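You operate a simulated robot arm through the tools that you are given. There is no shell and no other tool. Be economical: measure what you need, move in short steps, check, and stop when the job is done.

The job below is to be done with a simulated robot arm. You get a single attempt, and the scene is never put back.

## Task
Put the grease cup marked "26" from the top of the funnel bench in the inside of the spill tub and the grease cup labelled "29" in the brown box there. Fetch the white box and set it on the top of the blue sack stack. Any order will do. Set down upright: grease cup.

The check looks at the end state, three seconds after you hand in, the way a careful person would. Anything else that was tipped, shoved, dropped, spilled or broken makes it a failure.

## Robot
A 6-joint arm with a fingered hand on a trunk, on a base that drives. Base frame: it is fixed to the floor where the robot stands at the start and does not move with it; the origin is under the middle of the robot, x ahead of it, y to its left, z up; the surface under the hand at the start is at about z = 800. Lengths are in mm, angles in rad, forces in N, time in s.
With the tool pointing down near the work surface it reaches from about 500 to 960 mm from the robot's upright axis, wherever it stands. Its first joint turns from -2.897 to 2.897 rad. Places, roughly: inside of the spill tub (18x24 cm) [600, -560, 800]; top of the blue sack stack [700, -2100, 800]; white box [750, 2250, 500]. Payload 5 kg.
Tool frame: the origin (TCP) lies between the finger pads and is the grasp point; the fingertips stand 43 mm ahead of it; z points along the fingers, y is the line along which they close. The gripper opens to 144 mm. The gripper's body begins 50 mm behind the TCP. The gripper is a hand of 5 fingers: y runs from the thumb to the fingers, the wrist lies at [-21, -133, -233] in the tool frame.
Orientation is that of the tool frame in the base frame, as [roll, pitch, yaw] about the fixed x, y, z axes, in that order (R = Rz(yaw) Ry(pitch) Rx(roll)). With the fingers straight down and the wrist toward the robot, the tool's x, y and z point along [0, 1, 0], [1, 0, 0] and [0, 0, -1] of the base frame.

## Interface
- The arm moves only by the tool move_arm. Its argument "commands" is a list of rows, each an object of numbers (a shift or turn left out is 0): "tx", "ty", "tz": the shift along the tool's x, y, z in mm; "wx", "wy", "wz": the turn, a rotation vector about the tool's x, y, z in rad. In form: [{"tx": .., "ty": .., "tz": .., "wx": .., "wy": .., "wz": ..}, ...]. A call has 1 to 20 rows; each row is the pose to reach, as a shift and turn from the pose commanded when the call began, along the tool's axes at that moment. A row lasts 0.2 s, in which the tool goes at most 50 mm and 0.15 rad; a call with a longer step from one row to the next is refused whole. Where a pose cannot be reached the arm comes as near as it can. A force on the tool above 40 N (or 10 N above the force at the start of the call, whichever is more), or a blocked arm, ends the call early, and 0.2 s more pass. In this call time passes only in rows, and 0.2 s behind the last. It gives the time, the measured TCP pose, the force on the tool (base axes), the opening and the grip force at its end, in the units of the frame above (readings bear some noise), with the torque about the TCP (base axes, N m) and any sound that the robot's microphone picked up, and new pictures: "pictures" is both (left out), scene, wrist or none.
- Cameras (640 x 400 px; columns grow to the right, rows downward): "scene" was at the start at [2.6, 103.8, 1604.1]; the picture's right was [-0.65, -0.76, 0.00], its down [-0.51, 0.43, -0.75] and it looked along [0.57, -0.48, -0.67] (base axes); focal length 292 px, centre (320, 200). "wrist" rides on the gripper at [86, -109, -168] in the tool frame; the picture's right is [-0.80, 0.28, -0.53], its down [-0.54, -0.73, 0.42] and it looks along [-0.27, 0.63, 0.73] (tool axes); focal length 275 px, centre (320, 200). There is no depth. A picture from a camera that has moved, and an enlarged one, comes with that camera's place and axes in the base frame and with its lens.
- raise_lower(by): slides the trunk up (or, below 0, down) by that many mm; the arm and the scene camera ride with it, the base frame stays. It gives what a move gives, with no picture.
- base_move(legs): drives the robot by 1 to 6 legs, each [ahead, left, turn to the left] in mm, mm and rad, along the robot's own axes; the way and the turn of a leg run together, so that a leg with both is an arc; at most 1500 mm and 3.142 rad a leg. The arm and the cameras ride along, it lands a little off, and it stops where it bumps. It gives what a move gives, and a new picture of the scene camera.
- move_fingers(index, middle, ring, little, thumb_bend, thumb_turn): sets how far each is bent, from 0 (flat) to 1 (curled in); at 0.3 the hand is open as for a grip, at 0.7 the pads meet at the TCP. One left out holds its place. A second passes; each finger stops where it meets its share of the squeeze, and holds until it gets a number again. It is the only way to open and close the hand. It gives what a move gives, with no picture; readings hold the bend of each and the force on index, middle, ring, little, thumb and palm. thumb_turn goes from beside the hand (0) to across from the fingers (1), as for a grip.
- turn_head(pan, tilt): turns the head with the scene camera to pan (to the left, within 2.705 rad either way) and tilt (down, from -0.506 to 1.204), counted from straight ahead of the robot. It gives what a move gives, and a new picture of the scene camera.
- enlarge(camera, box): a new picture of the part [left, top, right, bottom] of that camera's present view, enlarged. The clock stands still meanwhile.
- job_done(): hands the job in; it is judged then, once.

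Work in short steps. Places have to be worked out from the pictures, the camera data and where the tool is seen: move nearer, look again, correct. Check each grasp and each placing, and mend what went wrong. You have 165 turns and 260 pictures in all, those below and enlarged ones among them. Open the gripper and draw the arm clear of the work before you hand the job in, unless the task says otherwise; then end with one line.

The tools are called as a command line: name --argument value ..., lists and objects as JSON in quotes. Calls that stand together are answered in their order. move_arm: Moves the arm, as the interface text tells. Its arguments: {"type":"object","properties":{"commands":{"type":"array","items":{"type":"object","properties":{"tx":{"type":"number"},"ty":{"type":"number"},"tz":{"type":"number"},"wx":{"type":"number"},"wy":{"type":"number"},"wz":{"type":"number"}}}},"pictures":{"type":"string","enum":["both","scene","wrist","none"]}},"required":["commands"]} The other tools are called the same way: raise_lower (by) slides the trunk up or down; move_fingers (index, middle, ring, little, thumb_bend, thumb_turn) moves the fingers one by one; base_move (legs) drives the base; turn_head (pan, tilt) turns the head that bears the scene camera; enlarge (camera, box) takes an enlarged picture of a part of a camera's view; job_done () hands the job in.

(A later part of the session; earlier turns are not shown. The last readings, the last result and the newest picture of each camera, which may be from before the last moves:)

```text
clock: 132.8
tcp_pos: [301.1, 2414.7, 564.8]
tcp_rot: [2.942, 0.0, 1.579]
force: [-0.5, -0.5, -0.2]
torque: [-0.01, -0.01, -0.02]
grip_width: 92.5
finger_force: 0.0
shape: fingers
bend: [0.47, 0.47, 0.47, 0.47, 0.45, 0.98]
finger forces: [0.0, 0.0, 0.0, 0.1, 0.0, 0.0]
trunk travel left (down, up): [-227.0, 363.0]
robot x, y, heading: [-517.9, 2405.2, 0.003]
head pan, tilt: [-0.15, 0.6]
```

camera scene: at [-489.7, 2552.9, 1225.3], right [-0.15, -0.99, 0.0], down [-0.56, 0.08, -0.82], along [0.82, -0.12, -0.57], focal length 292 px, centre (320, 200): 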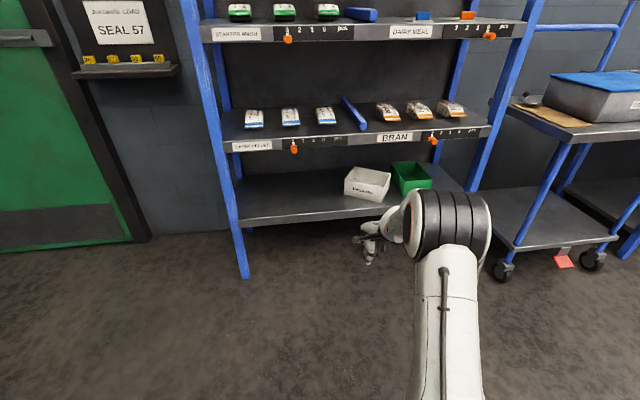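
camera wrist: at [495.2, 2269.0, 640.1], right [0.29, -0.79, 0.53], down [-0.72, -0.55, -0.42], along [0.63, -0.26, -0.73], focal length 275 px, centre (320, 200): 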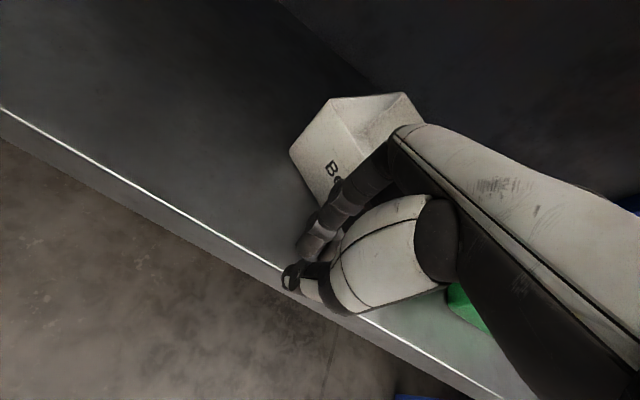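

The posture has settled (tilt 0.2, rel. reach 818). I drive to a staging place 150 mm short of the box, turned −0.51 rad.

base_move --legs '[[0, 248, 0], [0, 0, -0.51], [283, 158, 0]]'

turn_head --pan -0.05 --tilt 0.7

enlarge --camera "scene" --box '[280, 120, 440, 240]'

move_arm --commands '[{}]' --pictures "wrist"

```text
clock: 137.8
tcp_pos: [524.2, 2265.9, 564.1]
tcp_rot: [2.943, 0.0, 1.069]
force: [0.3, -0.9, -0.1]
torque: [0.02, 0.01, 0.04]
grip_width: 92.7
finger_force: 0.1
shape: fingers
bend: [0.47, 0.47, 0.47, 0.47, 0.45, 0.98]
finger forces: [0.0, 0.0, 0.0, 0.0, 0.0, 0.1]
trunk travel left (down, up): [-227.0, 363.0]
robot x, y, heading: [-189.6, 2656.7, -0.509]
head pan, tilt: [-0.15, 0.6]
camera scene: at [-99.1, 2773.2, 1317.3], right [-0.61, -0.79, 0.0], down [-0.45, 0.35, -0.83], along [0.65, -0.51, -0.56], focal length 292 px, centre (320, 200)
```

scene: 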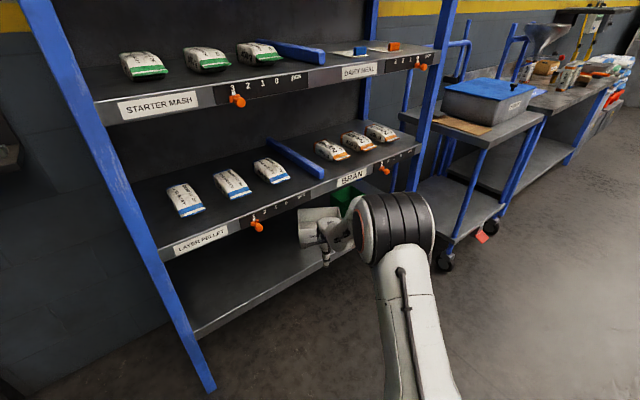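

```text
clock: 138.5
tcp_pos: [524.6, 2266.4, 562.9]
tcp_rot: [2.943, 0.001, 1.069]
force: [0.2, -0.6, -0.3]
torque: [0.0, -0.03, 0.03]
grip_width: 92.6
finger_force: 0.1
shape: fingers
bend: [0.47, 0.47, 0.47, 0.47, 0.45, 0.98]
finger forces: [0.1, 0.1, 0.0, 0.0, 0.0, 0.1]
trunk travel left (down, up): [-227.0, 363.0]
robot x, y, heading: [-193.3, 2661.7, -0.51]
head pan, tilt: [-0.051, 0.7]
camera scene: at [-96.9, 2782.2, 1308.7], right [-0.53, -0.85, 0.0], down [-0.55, 0.34, -0.77], along [0.65, -0.41, -0.64], focal length 292 px, centre (320, 200)
```

scene: 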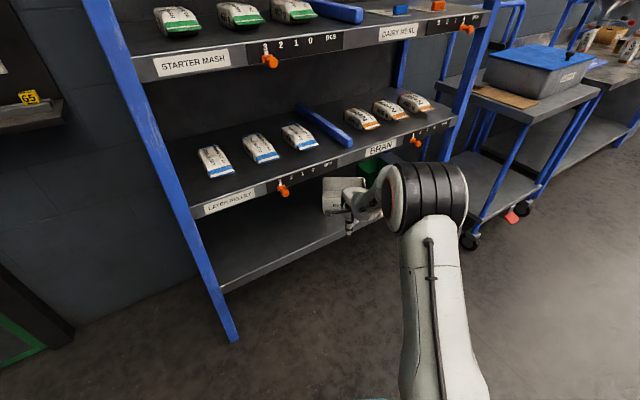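

```text
3.33 times, centred on (360, 180) of scene
camera zoom: at [-96.9, 2782.2, 1308.7], right [-0.53, -0.85, 0.0], down [-0.55, 0.34, -0.77], along [0.65, -0.41, -0.64], focal length 974 px, centre (187, 267)
```

zoom: 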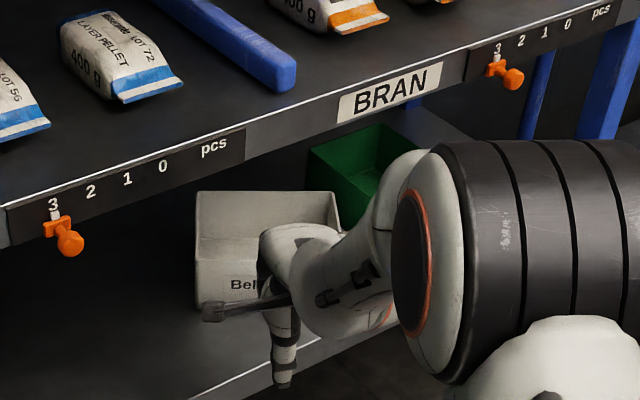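

```text
clock: 138.9
tcp_pos: [524.2, 2266.4, 564.2]
tcp_rot: [2.943, 0.0, 1.069]
force: [-0.8, 0.0, 0.4]
torque: [0.0, 0.01, 0.0]
grip_width: 92.4
finger_force: 0.1
shape: fingers
bend: [0.47, 0.47, 0.47, 0.47, 0.45, 0.98]
finger forces: [0.0, 0.1, 0.0, 0.1, 0.1, 0.0]
trunk travel left (down, up): [-227.0, 363.0]
robot x, y, heading: [-193.6, 2659.1, -0.51]
head pan, tilt: [-0.051, 0.7]
camera wrist: at [444.1, 2408.7, 707.1], right [-0.23, -0.78, 0.58], down [-0.81, -0.17, -0.56], along [0.54, -0.6, -0.59], focal length 275 px, centre (320, 200)
```

wrist: 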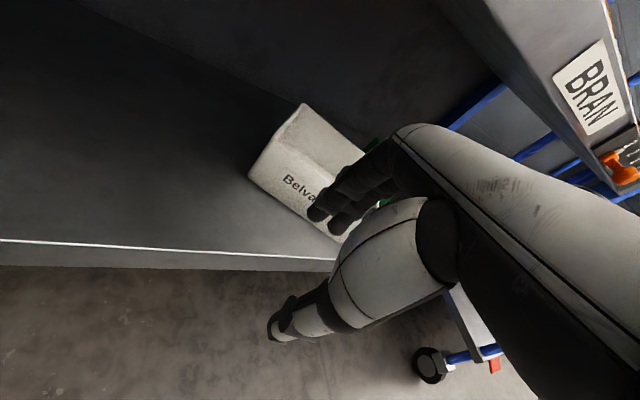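

I enlarge the wrist view to refine the wall's place relative to the hand.

enlarge --camera "wrist" --box '[220, 80, 400, 260]'

```text
2.22 times, centred on (310, 170) of wrist
camera zoom: at [444.1, 2408.7, 707.1], right [-0.23, -0.78, 0.58], down [-0.81, -0.17, -0.56], along [0.54, -0.6, -0.59], focal length 612 px, centre (342, 267)
```

zoom: 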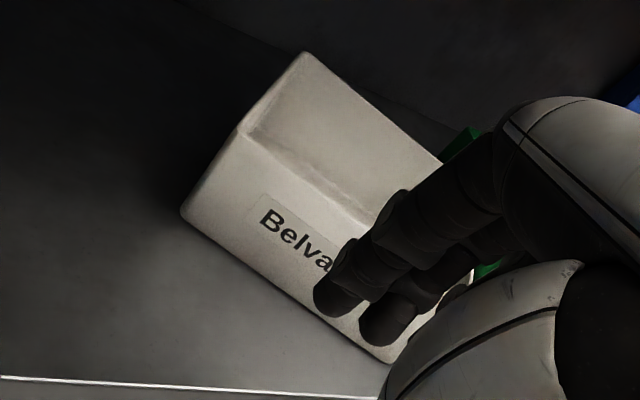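

Both cameras now agree: front wall mid ≈(681, 2167), at −33°. For lip clearance I increase the tilt to 0.35 and hover lower (z≈537), then approach by base.

move_arm --commands '[{"wx": -0.05}, {"wx": -0.1}, {"wx": -0.15}, {"wx": -0.15}, {"wx": -0.15}]' --pictures "none"

raise_lower --by -27

```text
clock: 140.1
tcp_pos: [532.0, 2260.2, 572.5]
tcp_rot: [2.857, -0.019, 1.074]
force: [0.2, 0.1, 0.2]
torque: [-0.02, -0.01, -0.01]
grip_width: 92.8
finger_force: 0.1
shape: fingers
bend: [0.47, 0.47, 0.47, 0.47, 0.45, 0.98]
finger forces: [0.1, 0.0, 0.0, 0.0, 0.1, 0.1]
out of reach, approached as far as the arm can: row 2, 3, 4, 5
trunk travel left (down, up): [-227.0, 363.0]
robot x, y, heading: [-192.9, 2659.4, -0.506]
head pan, tilt: [-0.051, 0.7]
```

```text
clock: 140.8
tcp_pos: [531.3, 2260.7, 545.0]
tcp_rot: [2.857, -0.016, 1.072]
force: [0.2, -0.5, -0.9]
torque: [0.0, -0.06, 0.01]
grip_width: 92.5
finger_force: 0.1
shape: fingers
bend: [0.47, 0.47, 0.47, 0.47, 0.45, 0.98]
finger forces: [0.0, 0.1, 0.0, 0.1, 0.0, 0.1]
trunk travel left (down, up): [-200.0, 390.0]
robot x, y, heading: [-193.2, 2664.0, -0.51]
head pan, tilt: [-0.051, 0.7]
```

Tilt settled at 0.285, which suffices. I turn and side-step the base first, then re-measure before the final advance.

base_move --legs '[[0, 0, -0.065], [0, 67, 0], [60, 0, 0]]'

move_arm --commands '[{}]' --pictures "wrist"

enlarge --camera "wrist" --box '[180, 80, 420, 320]'

```text
clock: 142.8
tcp_pos: [591.9, 2238.1, 545.7]
tcp_rot: [2.856, -0.016, 1.007]
force: [-0.6, -0.1, -0.3]
torque: [0.0, -0.02, 0.03]
grip_width: 92.6
finger_force: 0.1
shape: fingers
bend: [0.47, 0.47, 0.47, 0.47, 0.45, 0.98]
finger forces: [0.0, 0.1, 0.0, 0.0, 0.1, 0.1]
trunk travel left (down, up): [-200.0, 390.0]
robot x, y, heading: [-108.6, 2678.9, -0.576]
head pan, tilt: [-0.051, 0.7]
camera scene: at [-2.7, 2799.0, 1281.7], right [-0.58, -0.81, 0.0], down [-0.52, 0.38, -0.76], along [0.62, -0.45, -0.64], focal length 292 px, centre (320, 200)
```

scene: 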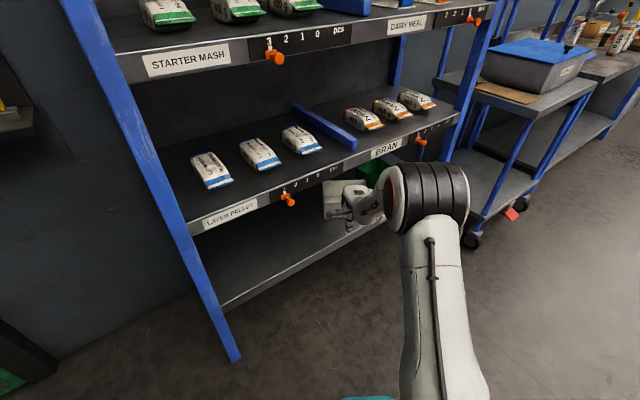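

```text
clock: 143.2
tcp_pos: [591.9, 2238.7, 544.5]
tcp_rot: [2.857, -0.015, 1.005]
force: [-0.4, 0.2, -0.9]
torque: [-0.01, -0.01, 0.03]
grip_width: 92.3
finger_force: 0.0
shape: fingers
bend: [0.47, 0.47, 0.47, 0.47, 0.45, 0.98]
finger forces: [0.0, 0.1, 0.1, 0.0, 0.1, 0.0]
trunk travel left (down, up): [-200.0, 390.0]
robot x, y, heading: [-103.7, 2681.6, -0.572]
head pan, tilt: [-0.051, 0.7]
camera wrist: at [509.6, 2389.8, 677.0], right [-0.33, -0.75, 0.58], down [-0.77, -0.14, -0.62], along [0.54, -0.65, -0.53], focal length 275 px, centre (320, 200)
```

wrist: 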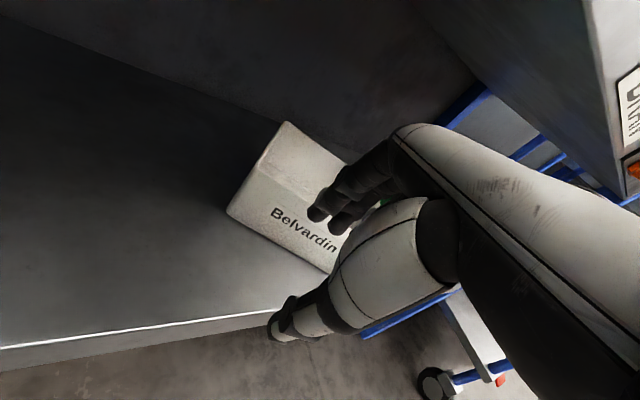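

```text
1.67 times, centred on (300, 200) of wrist
camera zoom: at [509.6, 2389.8, 677.0], right [-0.33, -0.75, 0.58], down [-0.77, -0.14, -0.62], along [0.54, -0.65, -0.53], focal length 459 px, centre (353, 200)
```

zoom: 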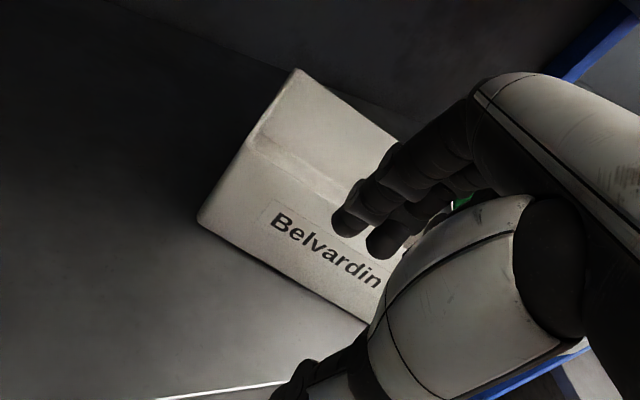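

The wall is now square to the hand. Final advance: 103 mm ahead.

base_move --legs '[[103, 0, 0]]'

enlarge --camera "wrist" --box '[180, 80, 460, 360]'

enlarge --camera "scene" --box '[290, 110, 450, 250]'

```text
clock: 144.4
tcp_pos: [674.6, 2183.1, 544.3]
tcp_rot: [2.857, -0.016, 1.005]
force: [-0.2, -0.1, 0.2]
torque: [0.01, 0.04, -0.04]
grip_width: 92.6
finger_force: 0.0
shape: fingers
bend: [0.47, 0.47, 0.47, 0.47, 0.45, 0.98]
finger forces: [0.0, 0.0, 0.0, 0.0, 0.0, 0.0]
trunk travel left (down, up): [-200.0, 390.0]
robot x, y, heading: [-20.8, 2625.1, -0.575]
head pan, tilt: [-0.051, 0.7]
camera scene: at [81.3, 2744.8, 1281.7], right [-0.58, -0.81, 0.0], down [-0.52, 0.38, -0.76], along [0.62, -0.45, -0.64], focal length 292 px, centre (320, 200)
```

scene: 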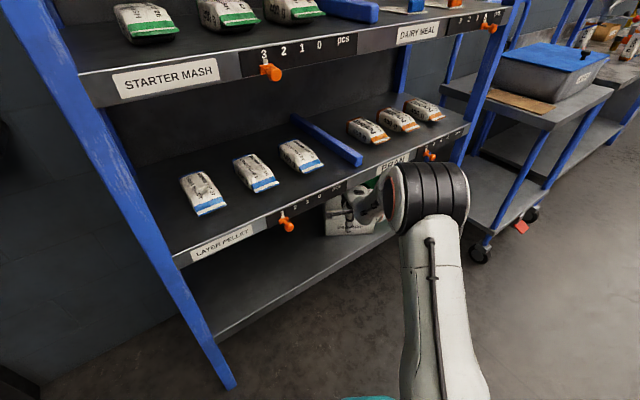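

```text
1.43 times, centred on (320, 220) of wrist
camera zoom: at [593.1, 2335.1, 677.0], right [-0.33, -0.75, 0.58], down [-0.77, -0.14, -0.62], along [0.54, -0.65, -0.53], focal length 393 px, centre (320, 171)
```

zoom: 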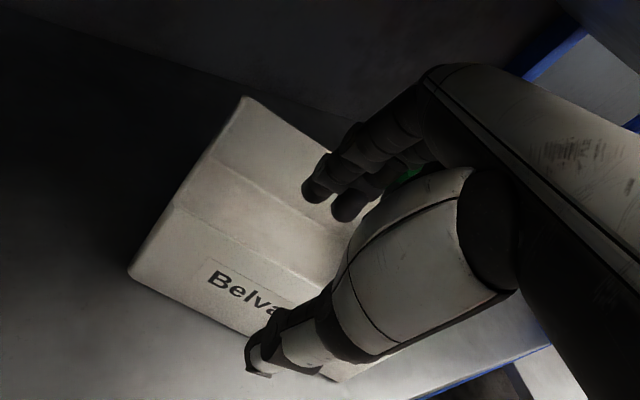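

```text
2.86 times, centred on (370, 180) of scene
camera zoom: at [81.3, 2744.8, 1281.7], right [-0.58, -0.81, 0.0], down [-0.52, 0.38, -0.76], along [0.62, -0.45, -0.64], focal length 835 px, centre (177, 257)
```

zoom: 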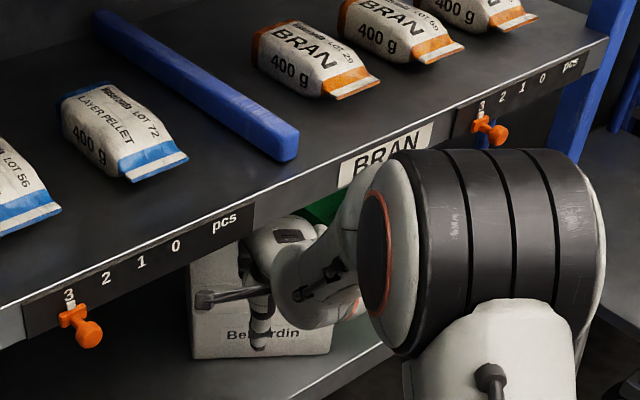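

Aligned. I lower with the trunk 64 mm (thumb outside, fingers inside).

raise_lower --by -40

enlarge --camera "wrist" --box '[180, 80, 460, 360]'

```text
clock: 145.2
tcp_pos: [675.5, 2183.4, 504.9]
tcp_rot: [2.857, -0.017, 1.004]
force: [-0.5, 0.0, 0.9]
torque: [0.02, -0.03, 0.0]
grip_width: 92.6
finger_force: 0.1
shape: fingers
bend: [0.47, 0.47, 0.47, 0.47, 0.45, 0.98]
finger forces: [0.0, 0.0, 0.0, 0.0, 0.0, 0.0]
trunk travel left (down, up): [-160.0, 430.0]
robot x, y, heading: [-24.7, 2628.0, -0.575]
head pan, tilt: [-0.051, 0.7]
```

```text
1.43 times, centred on (320, 220) of wrist
camera zoom: at [593.2, 2335.1, 637.1], right [-0.33, -0.75, 0.58], down [-0.77, -0.14, -0.62], along [0.54, -0.65, -0.53], focal length 393 px, centre (320, 171)
```

zoom: 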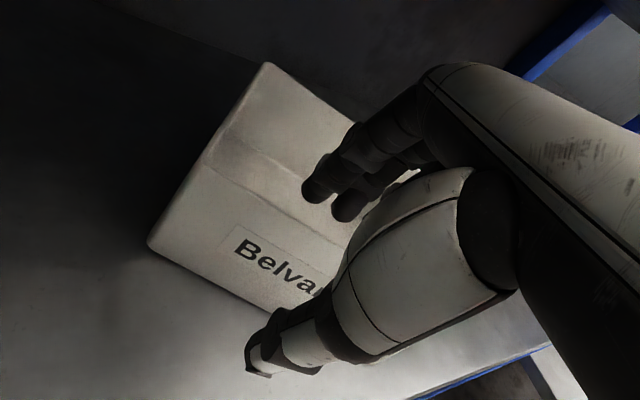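

Good alignment; I lower the last 24 mm, then set the four fingers as a fence at 0.64.

raise_lower --by -25

move_fingers --index 0.63 --middle 0.63 --ring 0.63 --little 0.63 --thumb_bend 0.6

enlarge --camera "wrist" --box '[180, 80, 460, 360]'

```text
clock: 145.9
tcp_pos: [676.6, 2183.4, 478.9]
tcp_rot: [2.856, -0.018, 1.005]
force: [-0.6, -0.6, 0.1]
torque: [0.01, 0.0, -0.01]
grip_width: 92.8
finger_force: 0.1
shape: fingers
bend: [0.47, 0.47, 0.47, 0.47, 0.45, 0.98]
finger forces: [0.0, 0.1, 0.0, 0.0, 0.0, 0.0]
trunk travel left (down, up): [-135.0, 455.0]
robot x, y, heading: [-21.3, 2627.4, -0.574]
head pan, tilt: [-0.051, 0.7]
```

```text
clock: 146.9
tcp_pos: [675.7, 2183.9, 480.4]
tcp_rot: [2.857, -0.017, 1.005]
force: [-0.1, -0.5, -0.4]
torque: [-0.02, 0.01, -0.02]
grip_width: 37.8
finger_force: 0.0
shape: fingers
bend: [0.63, 0.63, 0.63, 0.63, 0.6, 0.98]
finger forces: [0.1, 0.1, 0.1, 0.0, 0.0, 0.1]
trunk travel left (down, up): [-135.0, 455.0]
robot x, y, heading: [-22.0, 2626.8, -0.578]
head pan, tilt: [-0.051, 0.7]
```

```text
1.43 times, centred on (320, 220) of wrist
camera zoom: at [593.1, 2335.1, 612.0], right [-0.33, -0.75, 0.58], down [-0.77, -0.14, -0.62], along [0.54, -0.65, -0.53], focal length 393 px, centre (320, 171)
```

zoom: 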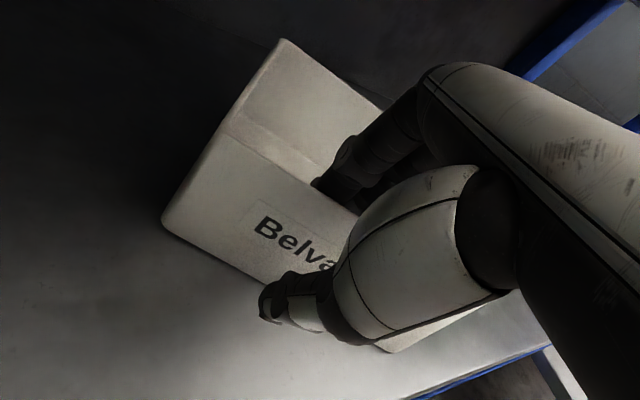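

Still contact-free and square. I bring the thumb in to press the wall on the finger fence.

move_fingers --index 0.66 --middle 0.66 --ring 0.66 --little 0.66 --thumb_bend 0.8

enlarge --camera "wrist" --box '[180, 80, 460, 360]'

```text
clock: 147.9
tcp_pos: [675.1, 2182.1, 479.5]
tcp_rot: [2.856, -0.016, 1.005]
force: [-0.2, -0.1, -0.2]
torque: [0.07, 0.1, 0.01]
grip_width: 7.0
finger_force: 6.8
shape: fingers
bend: [0.63, 0.65, 0.66, 0.66, 0.77, 0.97]
finger forces: [5.8, 0.6, 0.0, 0.0, 6.6, 0.0]
trunk travel left (down, up): [-135.0, 455.0]
robot x, y, heading: [-19.2, 2628.5, -0.574]
head pan, tilt: [-0.051, 0.7]
```

```text
1.43 times, centred on (320, 220) of wrist
camera zoom: at [593.1, 2335.1, 611.8], right [-0.33, -0.75, 0.58], down [-0.77, -0.14, -0.62], along [0.54, -0.65, -0.53], focal length 393 px, centre (320, 171)
```

zoom: 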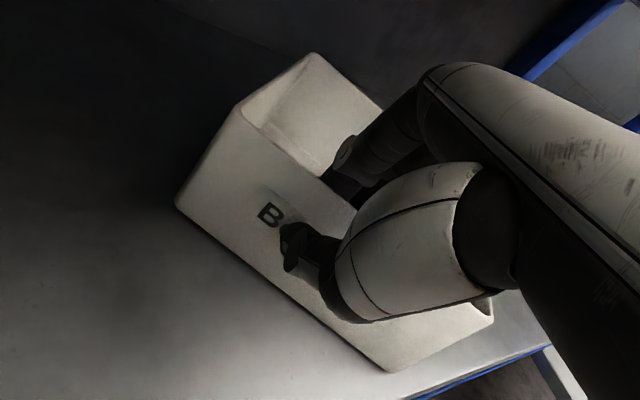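

Thumb and index pinch the wall (6 N) and the box stays square. I tighten: thumb further, index a little, middle/ring/little stay as stops.

move_fingers --index 0.72 --middle 0.7 --ring 0.68 --little 0.68 --thumb_bend 1.0

enlarge --camera "wrist" --box '[180, 80, 460, 360]'

```text
clock: 148.9
tcp_pos: [674.0, 2182.1, 479.5]
tcp_rot: [2.857, -0.017, 1.005]
force: [0.3, 0.0, -3.0]
torque: [0.21, 0.13, 0.05]
grip_width: 12.4
finger_force: 22.9
shape: fingers
bend: [0.56, 0.68, 0.68, 0.68, 0.85, 0.95]
finger forces: [20.5, 2.5, 0.1, 0.0, 23.1, 0.1]
trunk travel left (down, up): [-135.0, 455.0]
robot x, y, heading: [-20.0, 2630.2, -0.573]
head pan, tilt: [-0.051, 0.7]
```

```text
1.43 times, centred on (320, 220) of wrist
camera zoom: at [593.2, 2335.1, 611.8], right [-0.33, -0.75, 0.58], down [-0.77, -0.14, -0.62], along [0.54, -0.65, -0.53], focal length 393 px, centre (320, 171)
```

zoom: 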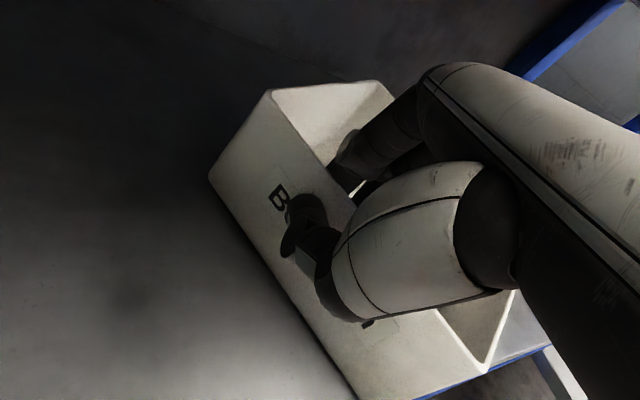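

The thumb overpowered the index and turned the box slightly again: the wall sits too far to the finger side. I open and re-check, to re-centre the wall so that index+middle and thumb meet symmetrically as with the cups.

move_fingers --index 0.55 --middle 0.55 --ring 0.55 --little 0.55 --thumb_bend 0.52

enlarge --camera "wrist" --box '[180, 80, 460, 360]'

enlarge --camera "scene" --box '[290, 90, 450, 230]'

```text
clock: 149.9
tcp_pos: [674.5, 2182.3, 478.6]
tcp_rot: [2.856, -0.016, 1.005]
force: [0.0, -0.3, 0.2]
torque: [0.0, -0.04, -0.04]
grip_width: 65.8
finger_force: 0.7
shape: fingers
bend: [0.55, 0.55, 0.55, 0.55, 0.52, 0.97]
finger forces: [1.1, 0.0, 0.0, 0.0, 0.1, 0.1]
trunk travel left (down, up): [-135.0, 455.0]
robot x, y, heading: [-20.4, 2629.4, -0.576]
head pan, tilt: [-0.051, 0.7]
```

```text
1.43 times, centred on (320, 220) of wrist
camera zoom: at [593.1, 2335.1, 612.1], right [-0.33, -0.75, 0.58], down [-0.77, -0.14, -0.62], along [0.54, -0.65, -0.53], focal length 393 px, centre (320, 171)
```

zoom: 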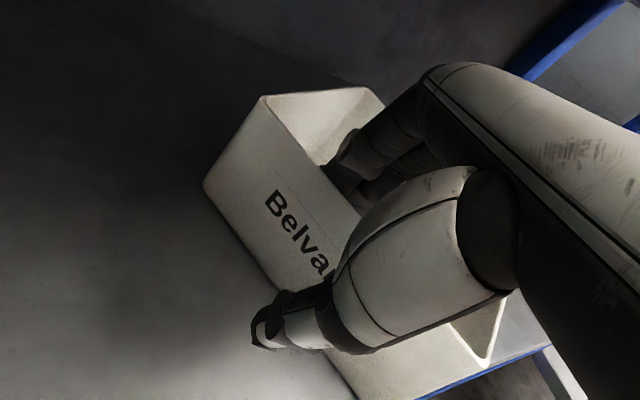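

```text
2.86 times, centred on (370, 160) of scene
camera zoom: at [81.3, 2744.7, 1216.7], right [-0.58, -0.81, 0.0], down [-0.52, 0.38, -0.76], along [0.62, -0.45, -0.64], focal length 835 px, centre (177, 314)
```

zoom: 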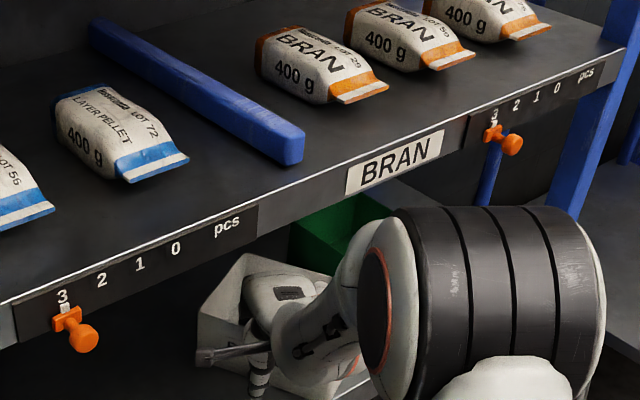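

The box turned further (−65°, relative 33° to the hand). I open ring/little wide so only index, middle and thumb act, and shift the hand 7 mm so the wall is centred, then close these three like on the cups – that should square the wall to the hand.

move_fingers --index 0.5 --middle 0.5 --ring 0.35 --little 0.35 --thumb_bend 0.5

move_arm --commands '[{"ty": 4}, {"ty": 8}, {"ty": 8}]' --pictures "none"

move_fingers --index 0.64 --middle 0.64 --thumb_bend 0.64

enlarge --camera "wrist" --box '[180, 80, 460, 360]'

```text
clock: 150.9
tcp_pos: [675.5, 2182.9, 479.8]
tcp_rot: [2.858, -0.016, 1.005]
force: [0.9, -0.3, -0.4]
torque: [0.01, 0.01, 0.0]
grip_width: 77.8
finger_force: 0.0
shape: fingers
bend: [0.5, 0.5, 0.35, 0.35, 0.5, 0.97]
finger forces: [0.0, 0.1, 0.0, 0.1, 0.0, 0.0]
trunk travel left (down, up): [-135.0, 455.0]
robot x, y, heading: [-18.3, 2625.7, -0.575]
head pan, tilt: [-0.051, 0.7]
```

```text
clock: 151.7
tcp_pos: [680.8, 2178.5, 482.9]
tcp_rot: [2.858, -0.016, 1.006]
force: [1.2, 0.1, -0.1]
torque: [0.01, -0.03, 0.02]
grip_width: 78.0
finger_force: 0.1
shape: fingers
bend: [0.5, 0.5, 0.35, 0.35, 0.5, 0.97]
finger forces: [0.1, 0.1, 0.0, 0.0, 0.0, 0.0]
trunk travel left (down, up): [-135.0, 455.0]
robot x, y, heading: [-18.0, 2631.7, -0.576]
head pan, tilt: [-0.051, 0.7]
```

```text
clock: 152.7
tcp_pos: [681.9, 2179.8, 482.2]
tcp_rot: [2.858, -0.017, 1.004]
force: [0.0, 0.1, 0.2]
torque: [0.02, 0.01, -0.02]
grip_width: 29.5
finger_force: 0.3
shape: fingers
bend: [0.64, 0.64, 0.35, 0.35, 0.64, 0.97]
finger forces: [0.7, 0.0, 0.1, 0.0, 0.0, 0.0]
trunk travel left (down, up): [-135.0, 455.0]
robot x, y, heading: [-22.1, 2625.4, -0.576]
head pan, tilt: [-0.051, 0.7]
```

```text
1.43 times, centred on (320, 220) of wrist
camera zoom: at [599.3, 2330.8, 613.9], right [-0.33, -0.75, 0.58], down [-0.77, -0.14, -0.62], along [0.54, -0.65, -0.53], focal length 393 px, centre (320, 171)
```

zoom: 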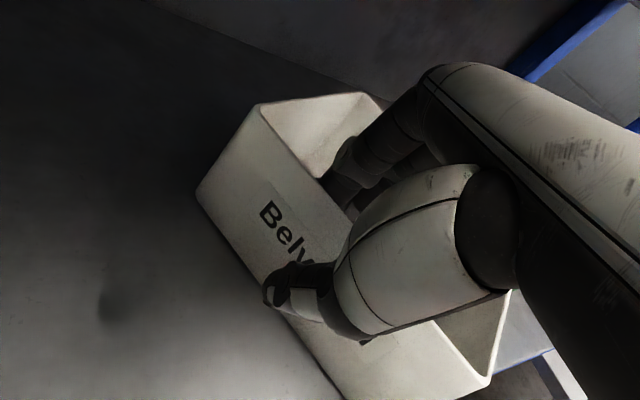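

Index touches lightly; wall is between. I close index, middle and thumb together.

move_fingers --index 0.72 --middle 0.72 --thumb_bend 0.72

enlarge --camera "wrist" --box '[180, 80, 460, 360]'

```text
clock: 153.7
tcp_pos: [680.8, 2178.9, 481.1]
tcp_rot: [2.857, -0.016, 1.004]
force: [0.4, 0.6, -0.1]
torque: [0.03, 0.08, -0.06]
grip_width: 9.0
finger_force: 5.6
shape: fingers
bend: [0.71, 0.72, 0.35, 0.35, 0.7, 0.97]
finger forces: [5.7, 0.1, 0.0, 0.0, 5.8, 0.0]
trunk travel left (down, up): [-135.0, 455.0]
robot x, y, heading: [-21.9, 2627.1, -0.576]
head pan, tilt: [-0.051, 0.7]
```

```text
1.43 times, centred on (320, 220) of wrist
camera zoom: at [599.3, 2330.8, 613.8], right [-0.33, -0.75, 0.58], down [-0.77, -0.14, -0.62], along [0.54, -0.65, -0.53], focal length 393 px, centre (320, 171)
```

zoom: 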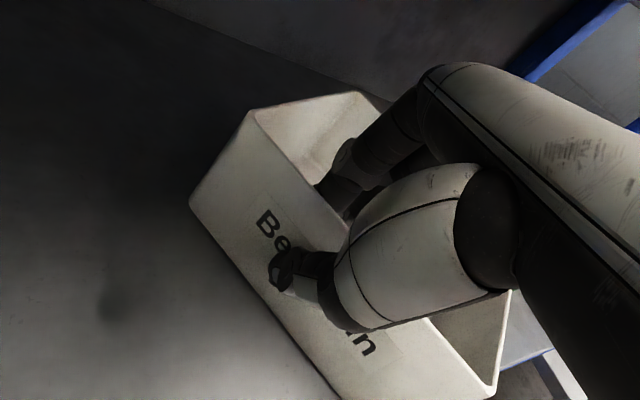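

Pinched 5.7 N with the centre of mass directly behind the pinch. I tighten the three fingers.

move_fingers --index 0.82 --middle 0.82 --thumb_bend 0.82

enlarge --camera "wrist" --box '[180, 80, 460, 360]'

```text
clock: 154.7
tcp_pos: [680.5, 2178.8, 481.6]
tcp_rot: [2.856, -0.016, 1.004]
force: [0.3, 0.4, -2.2]
torque: [0.11, 0.02, 0.0]
grip_width: 7.7
finger_force: 19.0
shape: fingers
bend: [0.72, 0.81, 0.35, 0.35, 0.74, 0.94]
finger forces: [13.9, 5.2, 0.0, 0.0, 19.0, 0.0]
trunk travel left (down, up): [-135.0, 455.0]
robot x, y, heading: [-21.3, 2628.3, -0.571]
head pan, tilt: [-0.051, 0.7]
```

```text
1.43 times, centred on (320, 220) of wrist
camera zoom: at [599.3, 2330.8, 613.7], right [-0.33, -0.75, 0.58], down [-0.77, -0.14, -0.62], along [0.54, -0.65, -0.53], focal length 393 px, centre (320, 171)
```

zoom: 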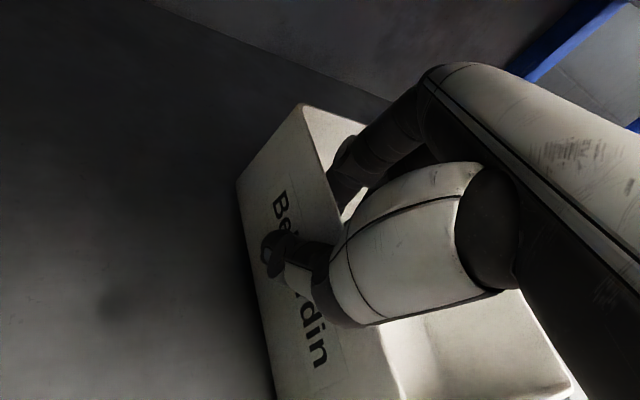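

The box has now swung fully so its short wall lies along the shelf edge facing outward – actually the most accessible position. I release, lift the hand out, and will grip that short wall from straight ahead using only index against thumb.

move_fingers --index 0.58 --middle 0.58 --thumb_bend 0.5

raise_lower --by 68

base_move --legs '[[-300, 0, 0]]'

enlarge --camera "scene" --box '[280, 110, 440, 230]'

```text
clock: 155.7
tcp_pos: [680.9, 2179.0, 481.1]
tcp_rot: [2.856, -0.016, 1.005]
force: [0.6, -0.2, -0.4]
torque: [0.0, -0.01, -0.03]
grip_width: 65.5
finger_force: 0.0
shape: fingers
bend: [0.57, 0.57, 0.35, 0.35, 0.5, 0.97]
finger forces: [0.0, 0.0, 0.0, 0.0, 0.0, 0.1]
trunk travel left (down, up): [-135.0, 455.0]
robot x, y, heading: [-20.0, 2631.0, -0.58]
head pan, tilt: [-0.051, 0.7]
```

```text
clock: 156.8
tcp_pos: [681.7, 2178.3, 548.8]
tcp_rot: [2.856, -0.016, 1.005]
force: [0.6, -1.0, 0.2]
torque: [0.0, 0.01, -0.02]
grip_width: 65.5
finger_force: 0.0
shape: fingers
bend: [0.57, 0.57, 0.35, 0.35, 0.5, 0.97]
finger forces: [0.1, 0.0, 0.0, 0.0, 0.0, 0.1]
trunk travel left (down, up): [-203.0, 387.0]
robot x, y, heading: [-20.6, 2626.5, -0.572]
head pan, tilt: [-0.051, 0.7]
```

```text
clock: 158.9
tcp_pos: [426.6, 2346.5, 549.1]
tcp_rot: [2.858, -0.016, 1.009]
force: [0.3, -0.3, -0.8]
torque: [-0.02, -0.01, 0.01]
grip_width: 65.1
finger_force: 0.1
shape: fingers
bend: [0.57, 0.57, 0.35, 0.35, 0.5, 0.97]
finger forces: [0.1, 0.0, 0.0, 0.0, 0.1, 0.0]
trunk travel left (down, up): [-203.0, 387.0]
robot x, y, heading: [-277.0, 2797.3, -0.568]
head pan, tilt: [-0.051, 0.7]
camera scene: at [-174.8, 2910.0, 1284.7], right [-0.58, -0.81, 0.0], down [-0.52, 0.38, -0.76], along [0.62, -0.45, -0.64], focal length 292 px, centre (320, 200)
```

scene: 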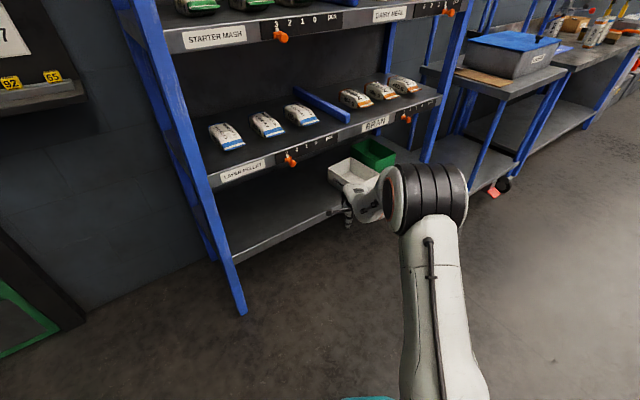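

```text
3.33 times, centred on (360, 170) of scene
camera zoom: at [-174.8, 2910.0, 1284.7], right [-0.58, -0.81, 0.0], down [-0.52, 0.38, -0.76], along [0.62, -0.45, -0.64], focal length 974 px, centre (187, 300)
```

zoom: 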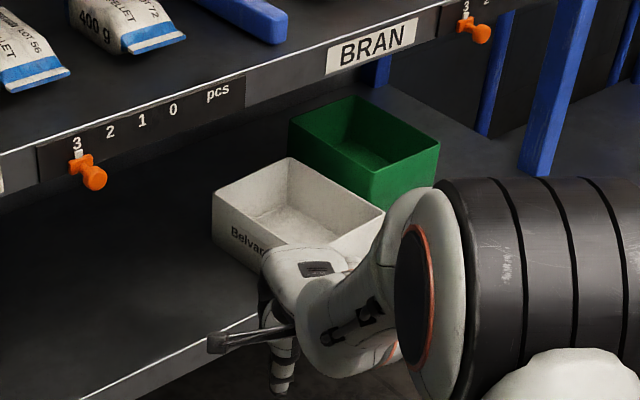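

I back off further, turn to face the rack squarely, and move in front of the box.

base_move --legs '[[-230, 0, 0], [0, 0, 0.57], [0, -800, 0]]'

turn_head --pan 0.1 --tilt 0.6

enlarge --camera "scene" --box '[280, 130, 480, 260]'

```text
clock: 166.1
tcp_pos: [361.4, 2132.7, 549.8]
tcp_rot: [2.856, -0.017, 1.58]
force: [-0.2, -0.3, -0.7]
torque: [0.02, -0.01, -0.02]
grip_width: 65.5
finger_force: 0.1
shape: fingers
bend: [0.57, 0.57, 0.35, 0.35, 0.5, 0.97]
finger forces: [0.1, 0.0, 0.0, 0.0, 0.0, 0.0]
trunk travel left (down, up): [-203.0, 387.0]
robot x, y, heading: [-472.2, 2129.1, 0.002]
head pan, tilt: [-0.051, 0.7]
camera scene: at [-448.1, 2282.7, 1284.7], right [-0.05, -1.0, 0.0], down [-0.64, 0.03, -0.76], along [0.76, -0.04, -0.64], focal length 292 px, centre (320, 200)
```

scene: 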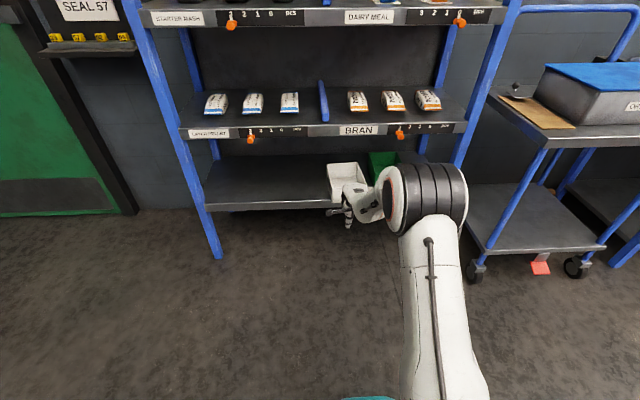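

```text
clock: 166.8
tcp_pos: [361.6, 2132.6, 548.9]
tcp_rot: [2.858, -0.016, 1.579]
force: [0.1, -0.3, 0.0]
torque: [-0.03, 0.01, 0.01]
grip_width: 65.4
finger_force: 0.1
shape: fingers
bend: [0.57, 0.57, 0.35, 0.35, 0.5, 0.97]
finger forces: [0.0, 0.0, 0.0, 0.1, 0.0, 0.0]
trunk travel left (down, up): [-203.0, 387.0]
robot x, y, heading: [-470.4, 2128.8, 0.002]
head pan, tilt: [0.099, 0.6]
camera scene: at [-445.0, 2295.7, 1293.3], right [0.1, -1.0, 0.0], down [-0.56, -0.06, -0.82], along [0.82, 0.08, -0.57], focal length 292 px, centre (320, 200)
```

scene: 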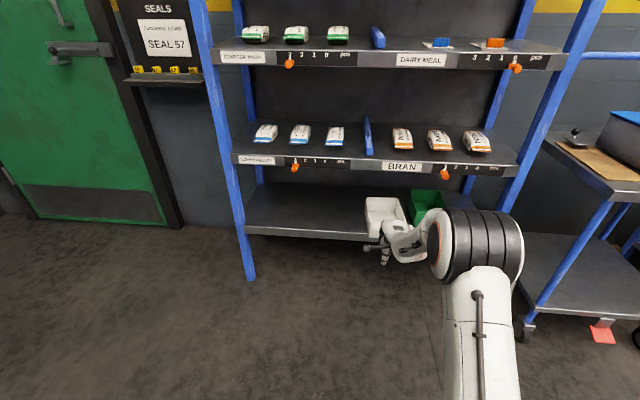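

```text
3.08 times, centred on (380, 195) of scene
camera zoom: at [-445.0, 2295.7, 1293.3], right [0.1, -1.0, 0.0], down [-0.56, -0.06, -0.82], along [0.82, 0.08, -0.57], focal length 900 px, centre (135, 215)
```

zoom: 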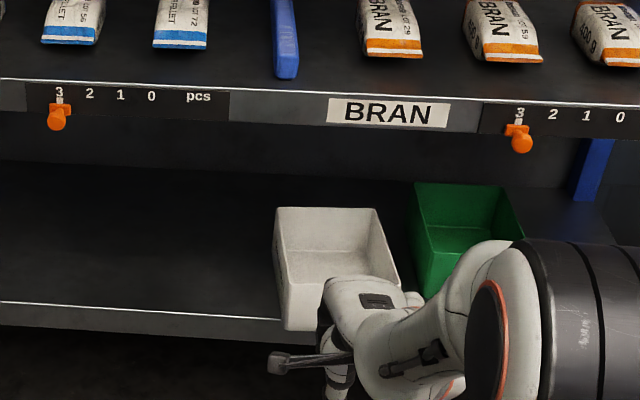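

The box now overhangs the shelf edge by ~45 mm: short wall at x≈553, y 2030–2186, nearly square to the robot. That is ideal. I drive so the TCP comes to (≈553, 2122) above the wall.

base_move --legs '[[0, -11, 0], [150, 0, 0]]'

move_arm --commands '[{}]' --pictures "wrist"

```text
clock: 168.5
tcp_pos: [511.7, 2119.4, 549.6]
tcp_rot: [2.858, -0.016, 1.58]
force: [-0.7, -0.5, 0.1]
torque: [0.01, 0.02, -0.01]
grip_width: 65.5
finger_force: 0.1
shape: fingers
bend: [0.57, 0.57, 0.35, 0.35, 0.5, 0.97]
finger forces: [0.0, 0.0, 0.0, 0.1, 0.0, 0.0]
trunk travel left (down, up): [-203.0, 387.0]
robot x, y, heading: [-323.7, 2119.5, -0.001]
head pan, tilt: [0.099, 0.6]
camera scene: at [-294.7, 2284.5, 1293.3], right [0.1, -1.0, 0.0], down [-0.56, -0.06, -0.83], along [0.82, 0.08, -0.56], focal length 292 px, centre (320, 200)
```

scene: 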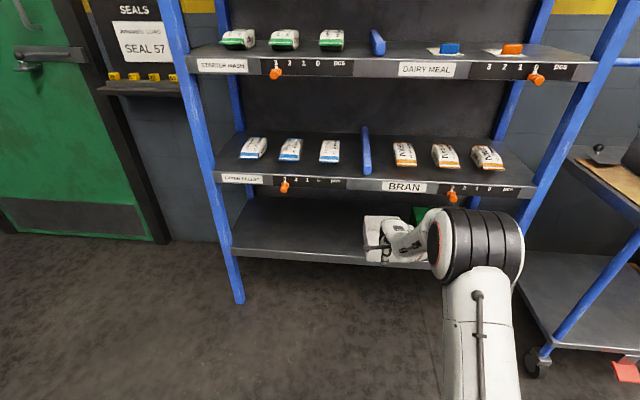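

```text
clock: 168.9
tcp_pos: [510.5, 2118.8, 549.8]
tcp_rot: [2.859, -0.016, 1.577]
force: [0.6, 0.4, -0.6]
torque: [-0.03, 0.03, 0.01]
grip_width: 65.4
finger_force: 0.1
shape: fingers
bend: [0.57, 0.57, 0.35, 0.35, 0.5, 0.97]
finger forces: [0.0, 0.0, 0.0, 0.0, 0.0, 0.0]
trunk travel left (down, up): [-203.0, 387.0]
robot x, y, heading: [-322.5, 2121.1, -0.0]
head pan, tilt: [0.099, 0.6]
camera wrist: at [360.8, 2203.0, 681.7], right [0.13, -0.8, 0.58], down [-0.57, -0.54, -0.62], along [0.81, -0.25, -0.53], focal length 275 px, centre (320, 200)
```

wrist: 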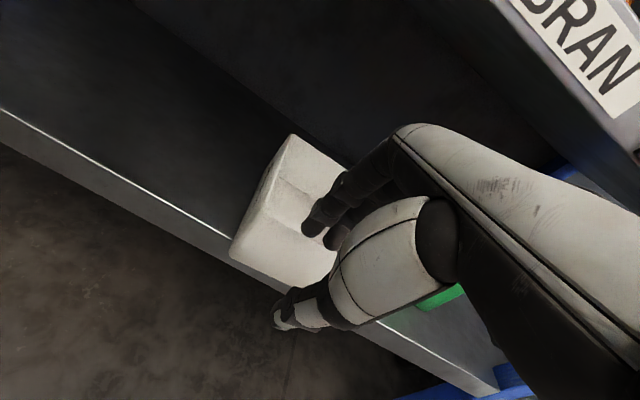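

I enlarge to refine the wall position.

enlarge --camera "wrist" --box '[200, 110, 380, 330]'

enlarge --camera "scene" --box '[340, 180, 460, 280]'

```text
1.82 times, centred on (290, 220) of wrist
camera zoom: at [360.8, 2203.0, 681.7], right [0.13, -0.8, 0.58], down [-0.57, -0.54, -0.62], along [0.81, -0.25, -0.53], focal length 500 px, centre (374, 164)
```

zoom: 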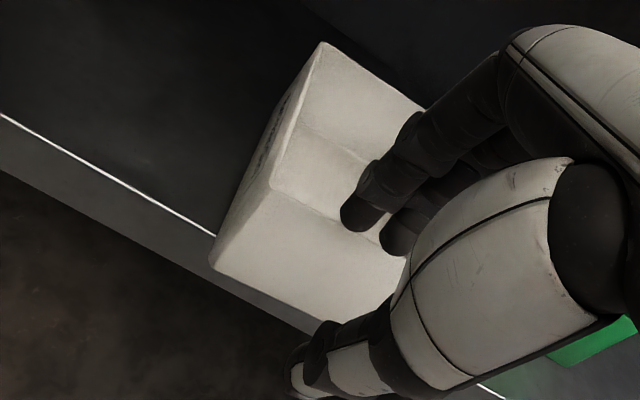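

```text
4.00 times, centred on (400, 230) of scene
camera zoom: at [-294.6, 2284.5, 1293.3], right [0.1, -1.0, 0.0], down [-0.56, -0.06, -0.83], along [0.82, 0.08, -0.57], focal length 1169 px, centre (0, 80)
```

zoom: 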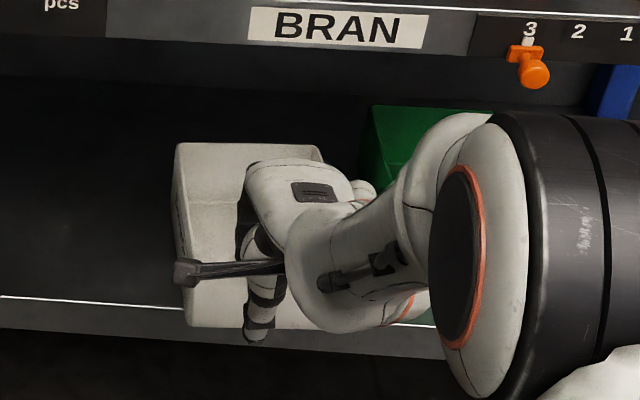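

Wrist view (checked against the shelf edge) gives wall x≈569, left side y≈2172, so mid y≈2094. I advance 58 mm and shift right 10 mm.

base_move --legs '[[0, -10, 0], [58, 0, 0]]'

enlarge --camera "wrist" --box '[180, 100, 420, 340]'

```text
clock: 170.2
tcp_pos: [570.0, 2110.2, 549.8]
tcp_rot: [2.858, -0.017, 1.577]
force: [0.1, -0.6, 0.7]
torque: [-0.03, 0.01, 0.05]
grip_width: 65.4
finger_force: 0.1
shape: fingers
bend: [0.57, 0.57, 0.35, 0.35, 0.5, 0.97]
finger forces: [0.0, 0.1, 0.0, 0.1, 0.1, 0.0]
trunk travel left (down, up): [-203.0, 387.0]
robot x, y, heading: [-263.1, 2109.2, -0.001]
head pan, tilt: [0.099, 0.6]
camera scene: at [-236.1, 2274.2, 1293.3], right [0.1, -1.0, 0.0], down [-0.56, -0.06, -0.83], along [0.82, 0.08, -0.56], focal length 292 px, centre (320, 200)
```

scene: 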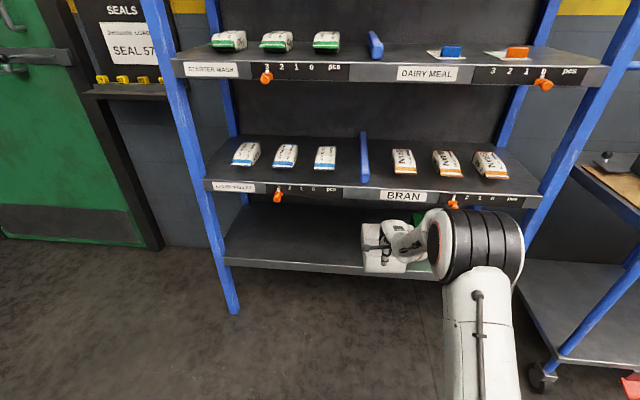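

```text
1.67 times, centred on (300, 220) of wrist
camera zoom: at [419.3, 2192.4, 681.9], right [0.13, -0.8, 0.58], down [-0.57, -0.54, -0.62], along [0.81, -0.25, -0.53], focal length 459 px, centre (353, 167)
```

zoom: 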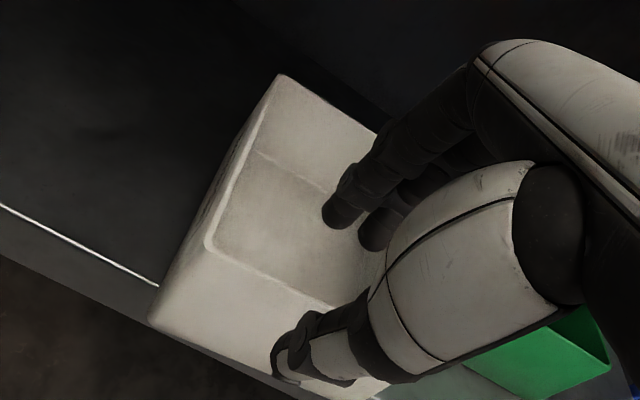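

Rim is directly under the TCP. I lower 50 mm by trunk and check.

raise_lower --by -50

enlarge --camera "wrist" --box '[180, 100, 420, 340]'

enlarge --camera "scene" --box '[340, 160, 460, 270]'

```text
clock: 171.1
tcp_pos: [571.0, 2109.9, 500.0]
tcp_rot: [2.857, -0.015, 1.577]
force: [0.4, -0.7, 0.4]
torque: [0.02, 0.01, 0.01]
grip_width: 65.6
finger_force: 0.1
shape: fingers
bend: [0.57, 0.57, 0.35, 0.35, 0.5, 0.97]
finger forces: [0.1, 0.0, 0.1, 0.0, 0.1, 0.0]
trunk travel left (down, up): [-153.0, 437.0]
robot x, y, heading: [-262.2, 2109.1, -0.008]
head pan, tilt: [0.099, 0.6]
```

```text
1.67 times, centred on (300, 220) of wrist
camera zoom: at [419.4, 2192.4, 632.0], right [0.13, -0.8, 0.58], down [-0.57, -0.54, -0.62], along [0.81, -0.25, -0.53], focal length 459 px, centre (353, 167)
```

zoom: 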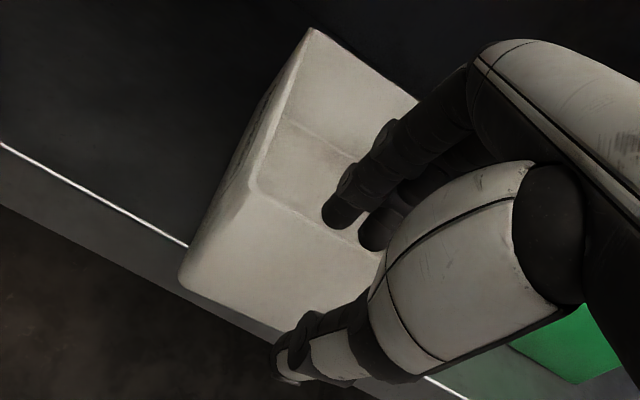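

```text
3.64 times, centred on (400, 215) of scene
camera zoom: at [-236.0, 2274.2, 1243.3], right [0.1, -1.0, 0.0], down [-0.56, -0.06, -0.83], along [0.82, 0.08, -0.56], focal length 1063 px, centre (29, 146)
```

zoom: 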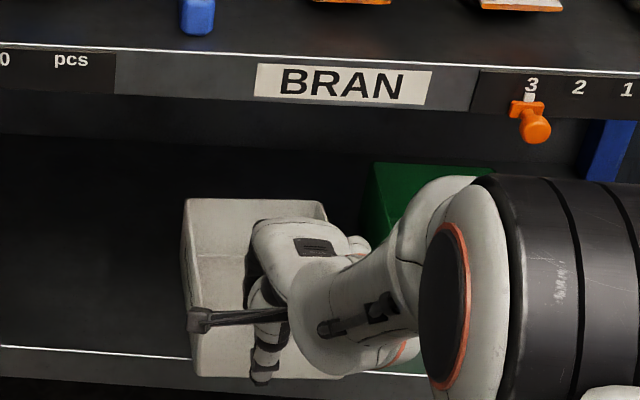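

All good: fingers well inside. I lower the remaining 33 mm.

raise_lower --by -33

move_fingers --index 0.66 --middle 0.64 --thumb_bend 0.66

enlarge --camera "wrist" --box '[180, 100, 420, 340]'

```text
clock: 171.9
tcp_pos: [570.9, 2110.1, 467.2]
tcp_rot: [2.857, -0.017, 1.577]
force: [-0.2, -0.4, -0.2]
torque: [0.01, 0.02, 0.03]
grip_width: 65.3
finger_force: 0.0
shape: fingers
bend: [0.57, 0.57, 0.35, 0.35, 0.5, 0.97]
finger forces: [0.0, 0.0, 0.1, 0.0, 0.0, 0.0]
trunk travel left (down, up): [-120.0, 470.0]
robot x, y, heading: [-263.5, 2107.1, 0.002]
head pan, tilt: [0.099, 0.6]
```

```text
clock: 172.9
tcp_pos: [570.4, 2109.6, 467.1]
tcp_rot: [2.857, -0.017, 1.577]
force: [0.2, 0.6, -0.6]
torque: [0.0, 0.0, -0.02]
grip_width: 22.0
finger_force: 0.1
shape: fingers
bend: [0.66, 0.64, 0.35, 0.35, 0.66, 0.97]
finger forces: [0.1, 0.0, 0.0, 0.1, 0.0, 0.1]
trunk travel left (down, up): [-120.0, 470.0]
robot x, y, heading: [-262.9, 2107.4, -0.002]
head pan, tilt: [0.099, 0.6]
```

```text
1.67 times, centred on (300, 220) of wrist
camera zoom: at [419.4, 2192.4, 598.8], right [0.13, -0.8, 0.58], down [-0.57, -0.54, -0.62], along [0.81, -0.25, -0.53], focal length 459 px, centre (353, 167)
```

zoom: 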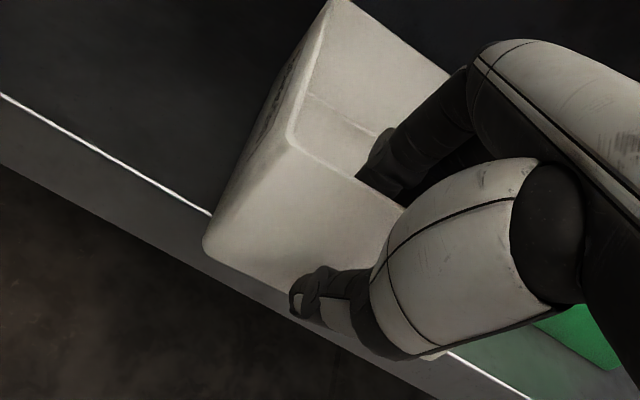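

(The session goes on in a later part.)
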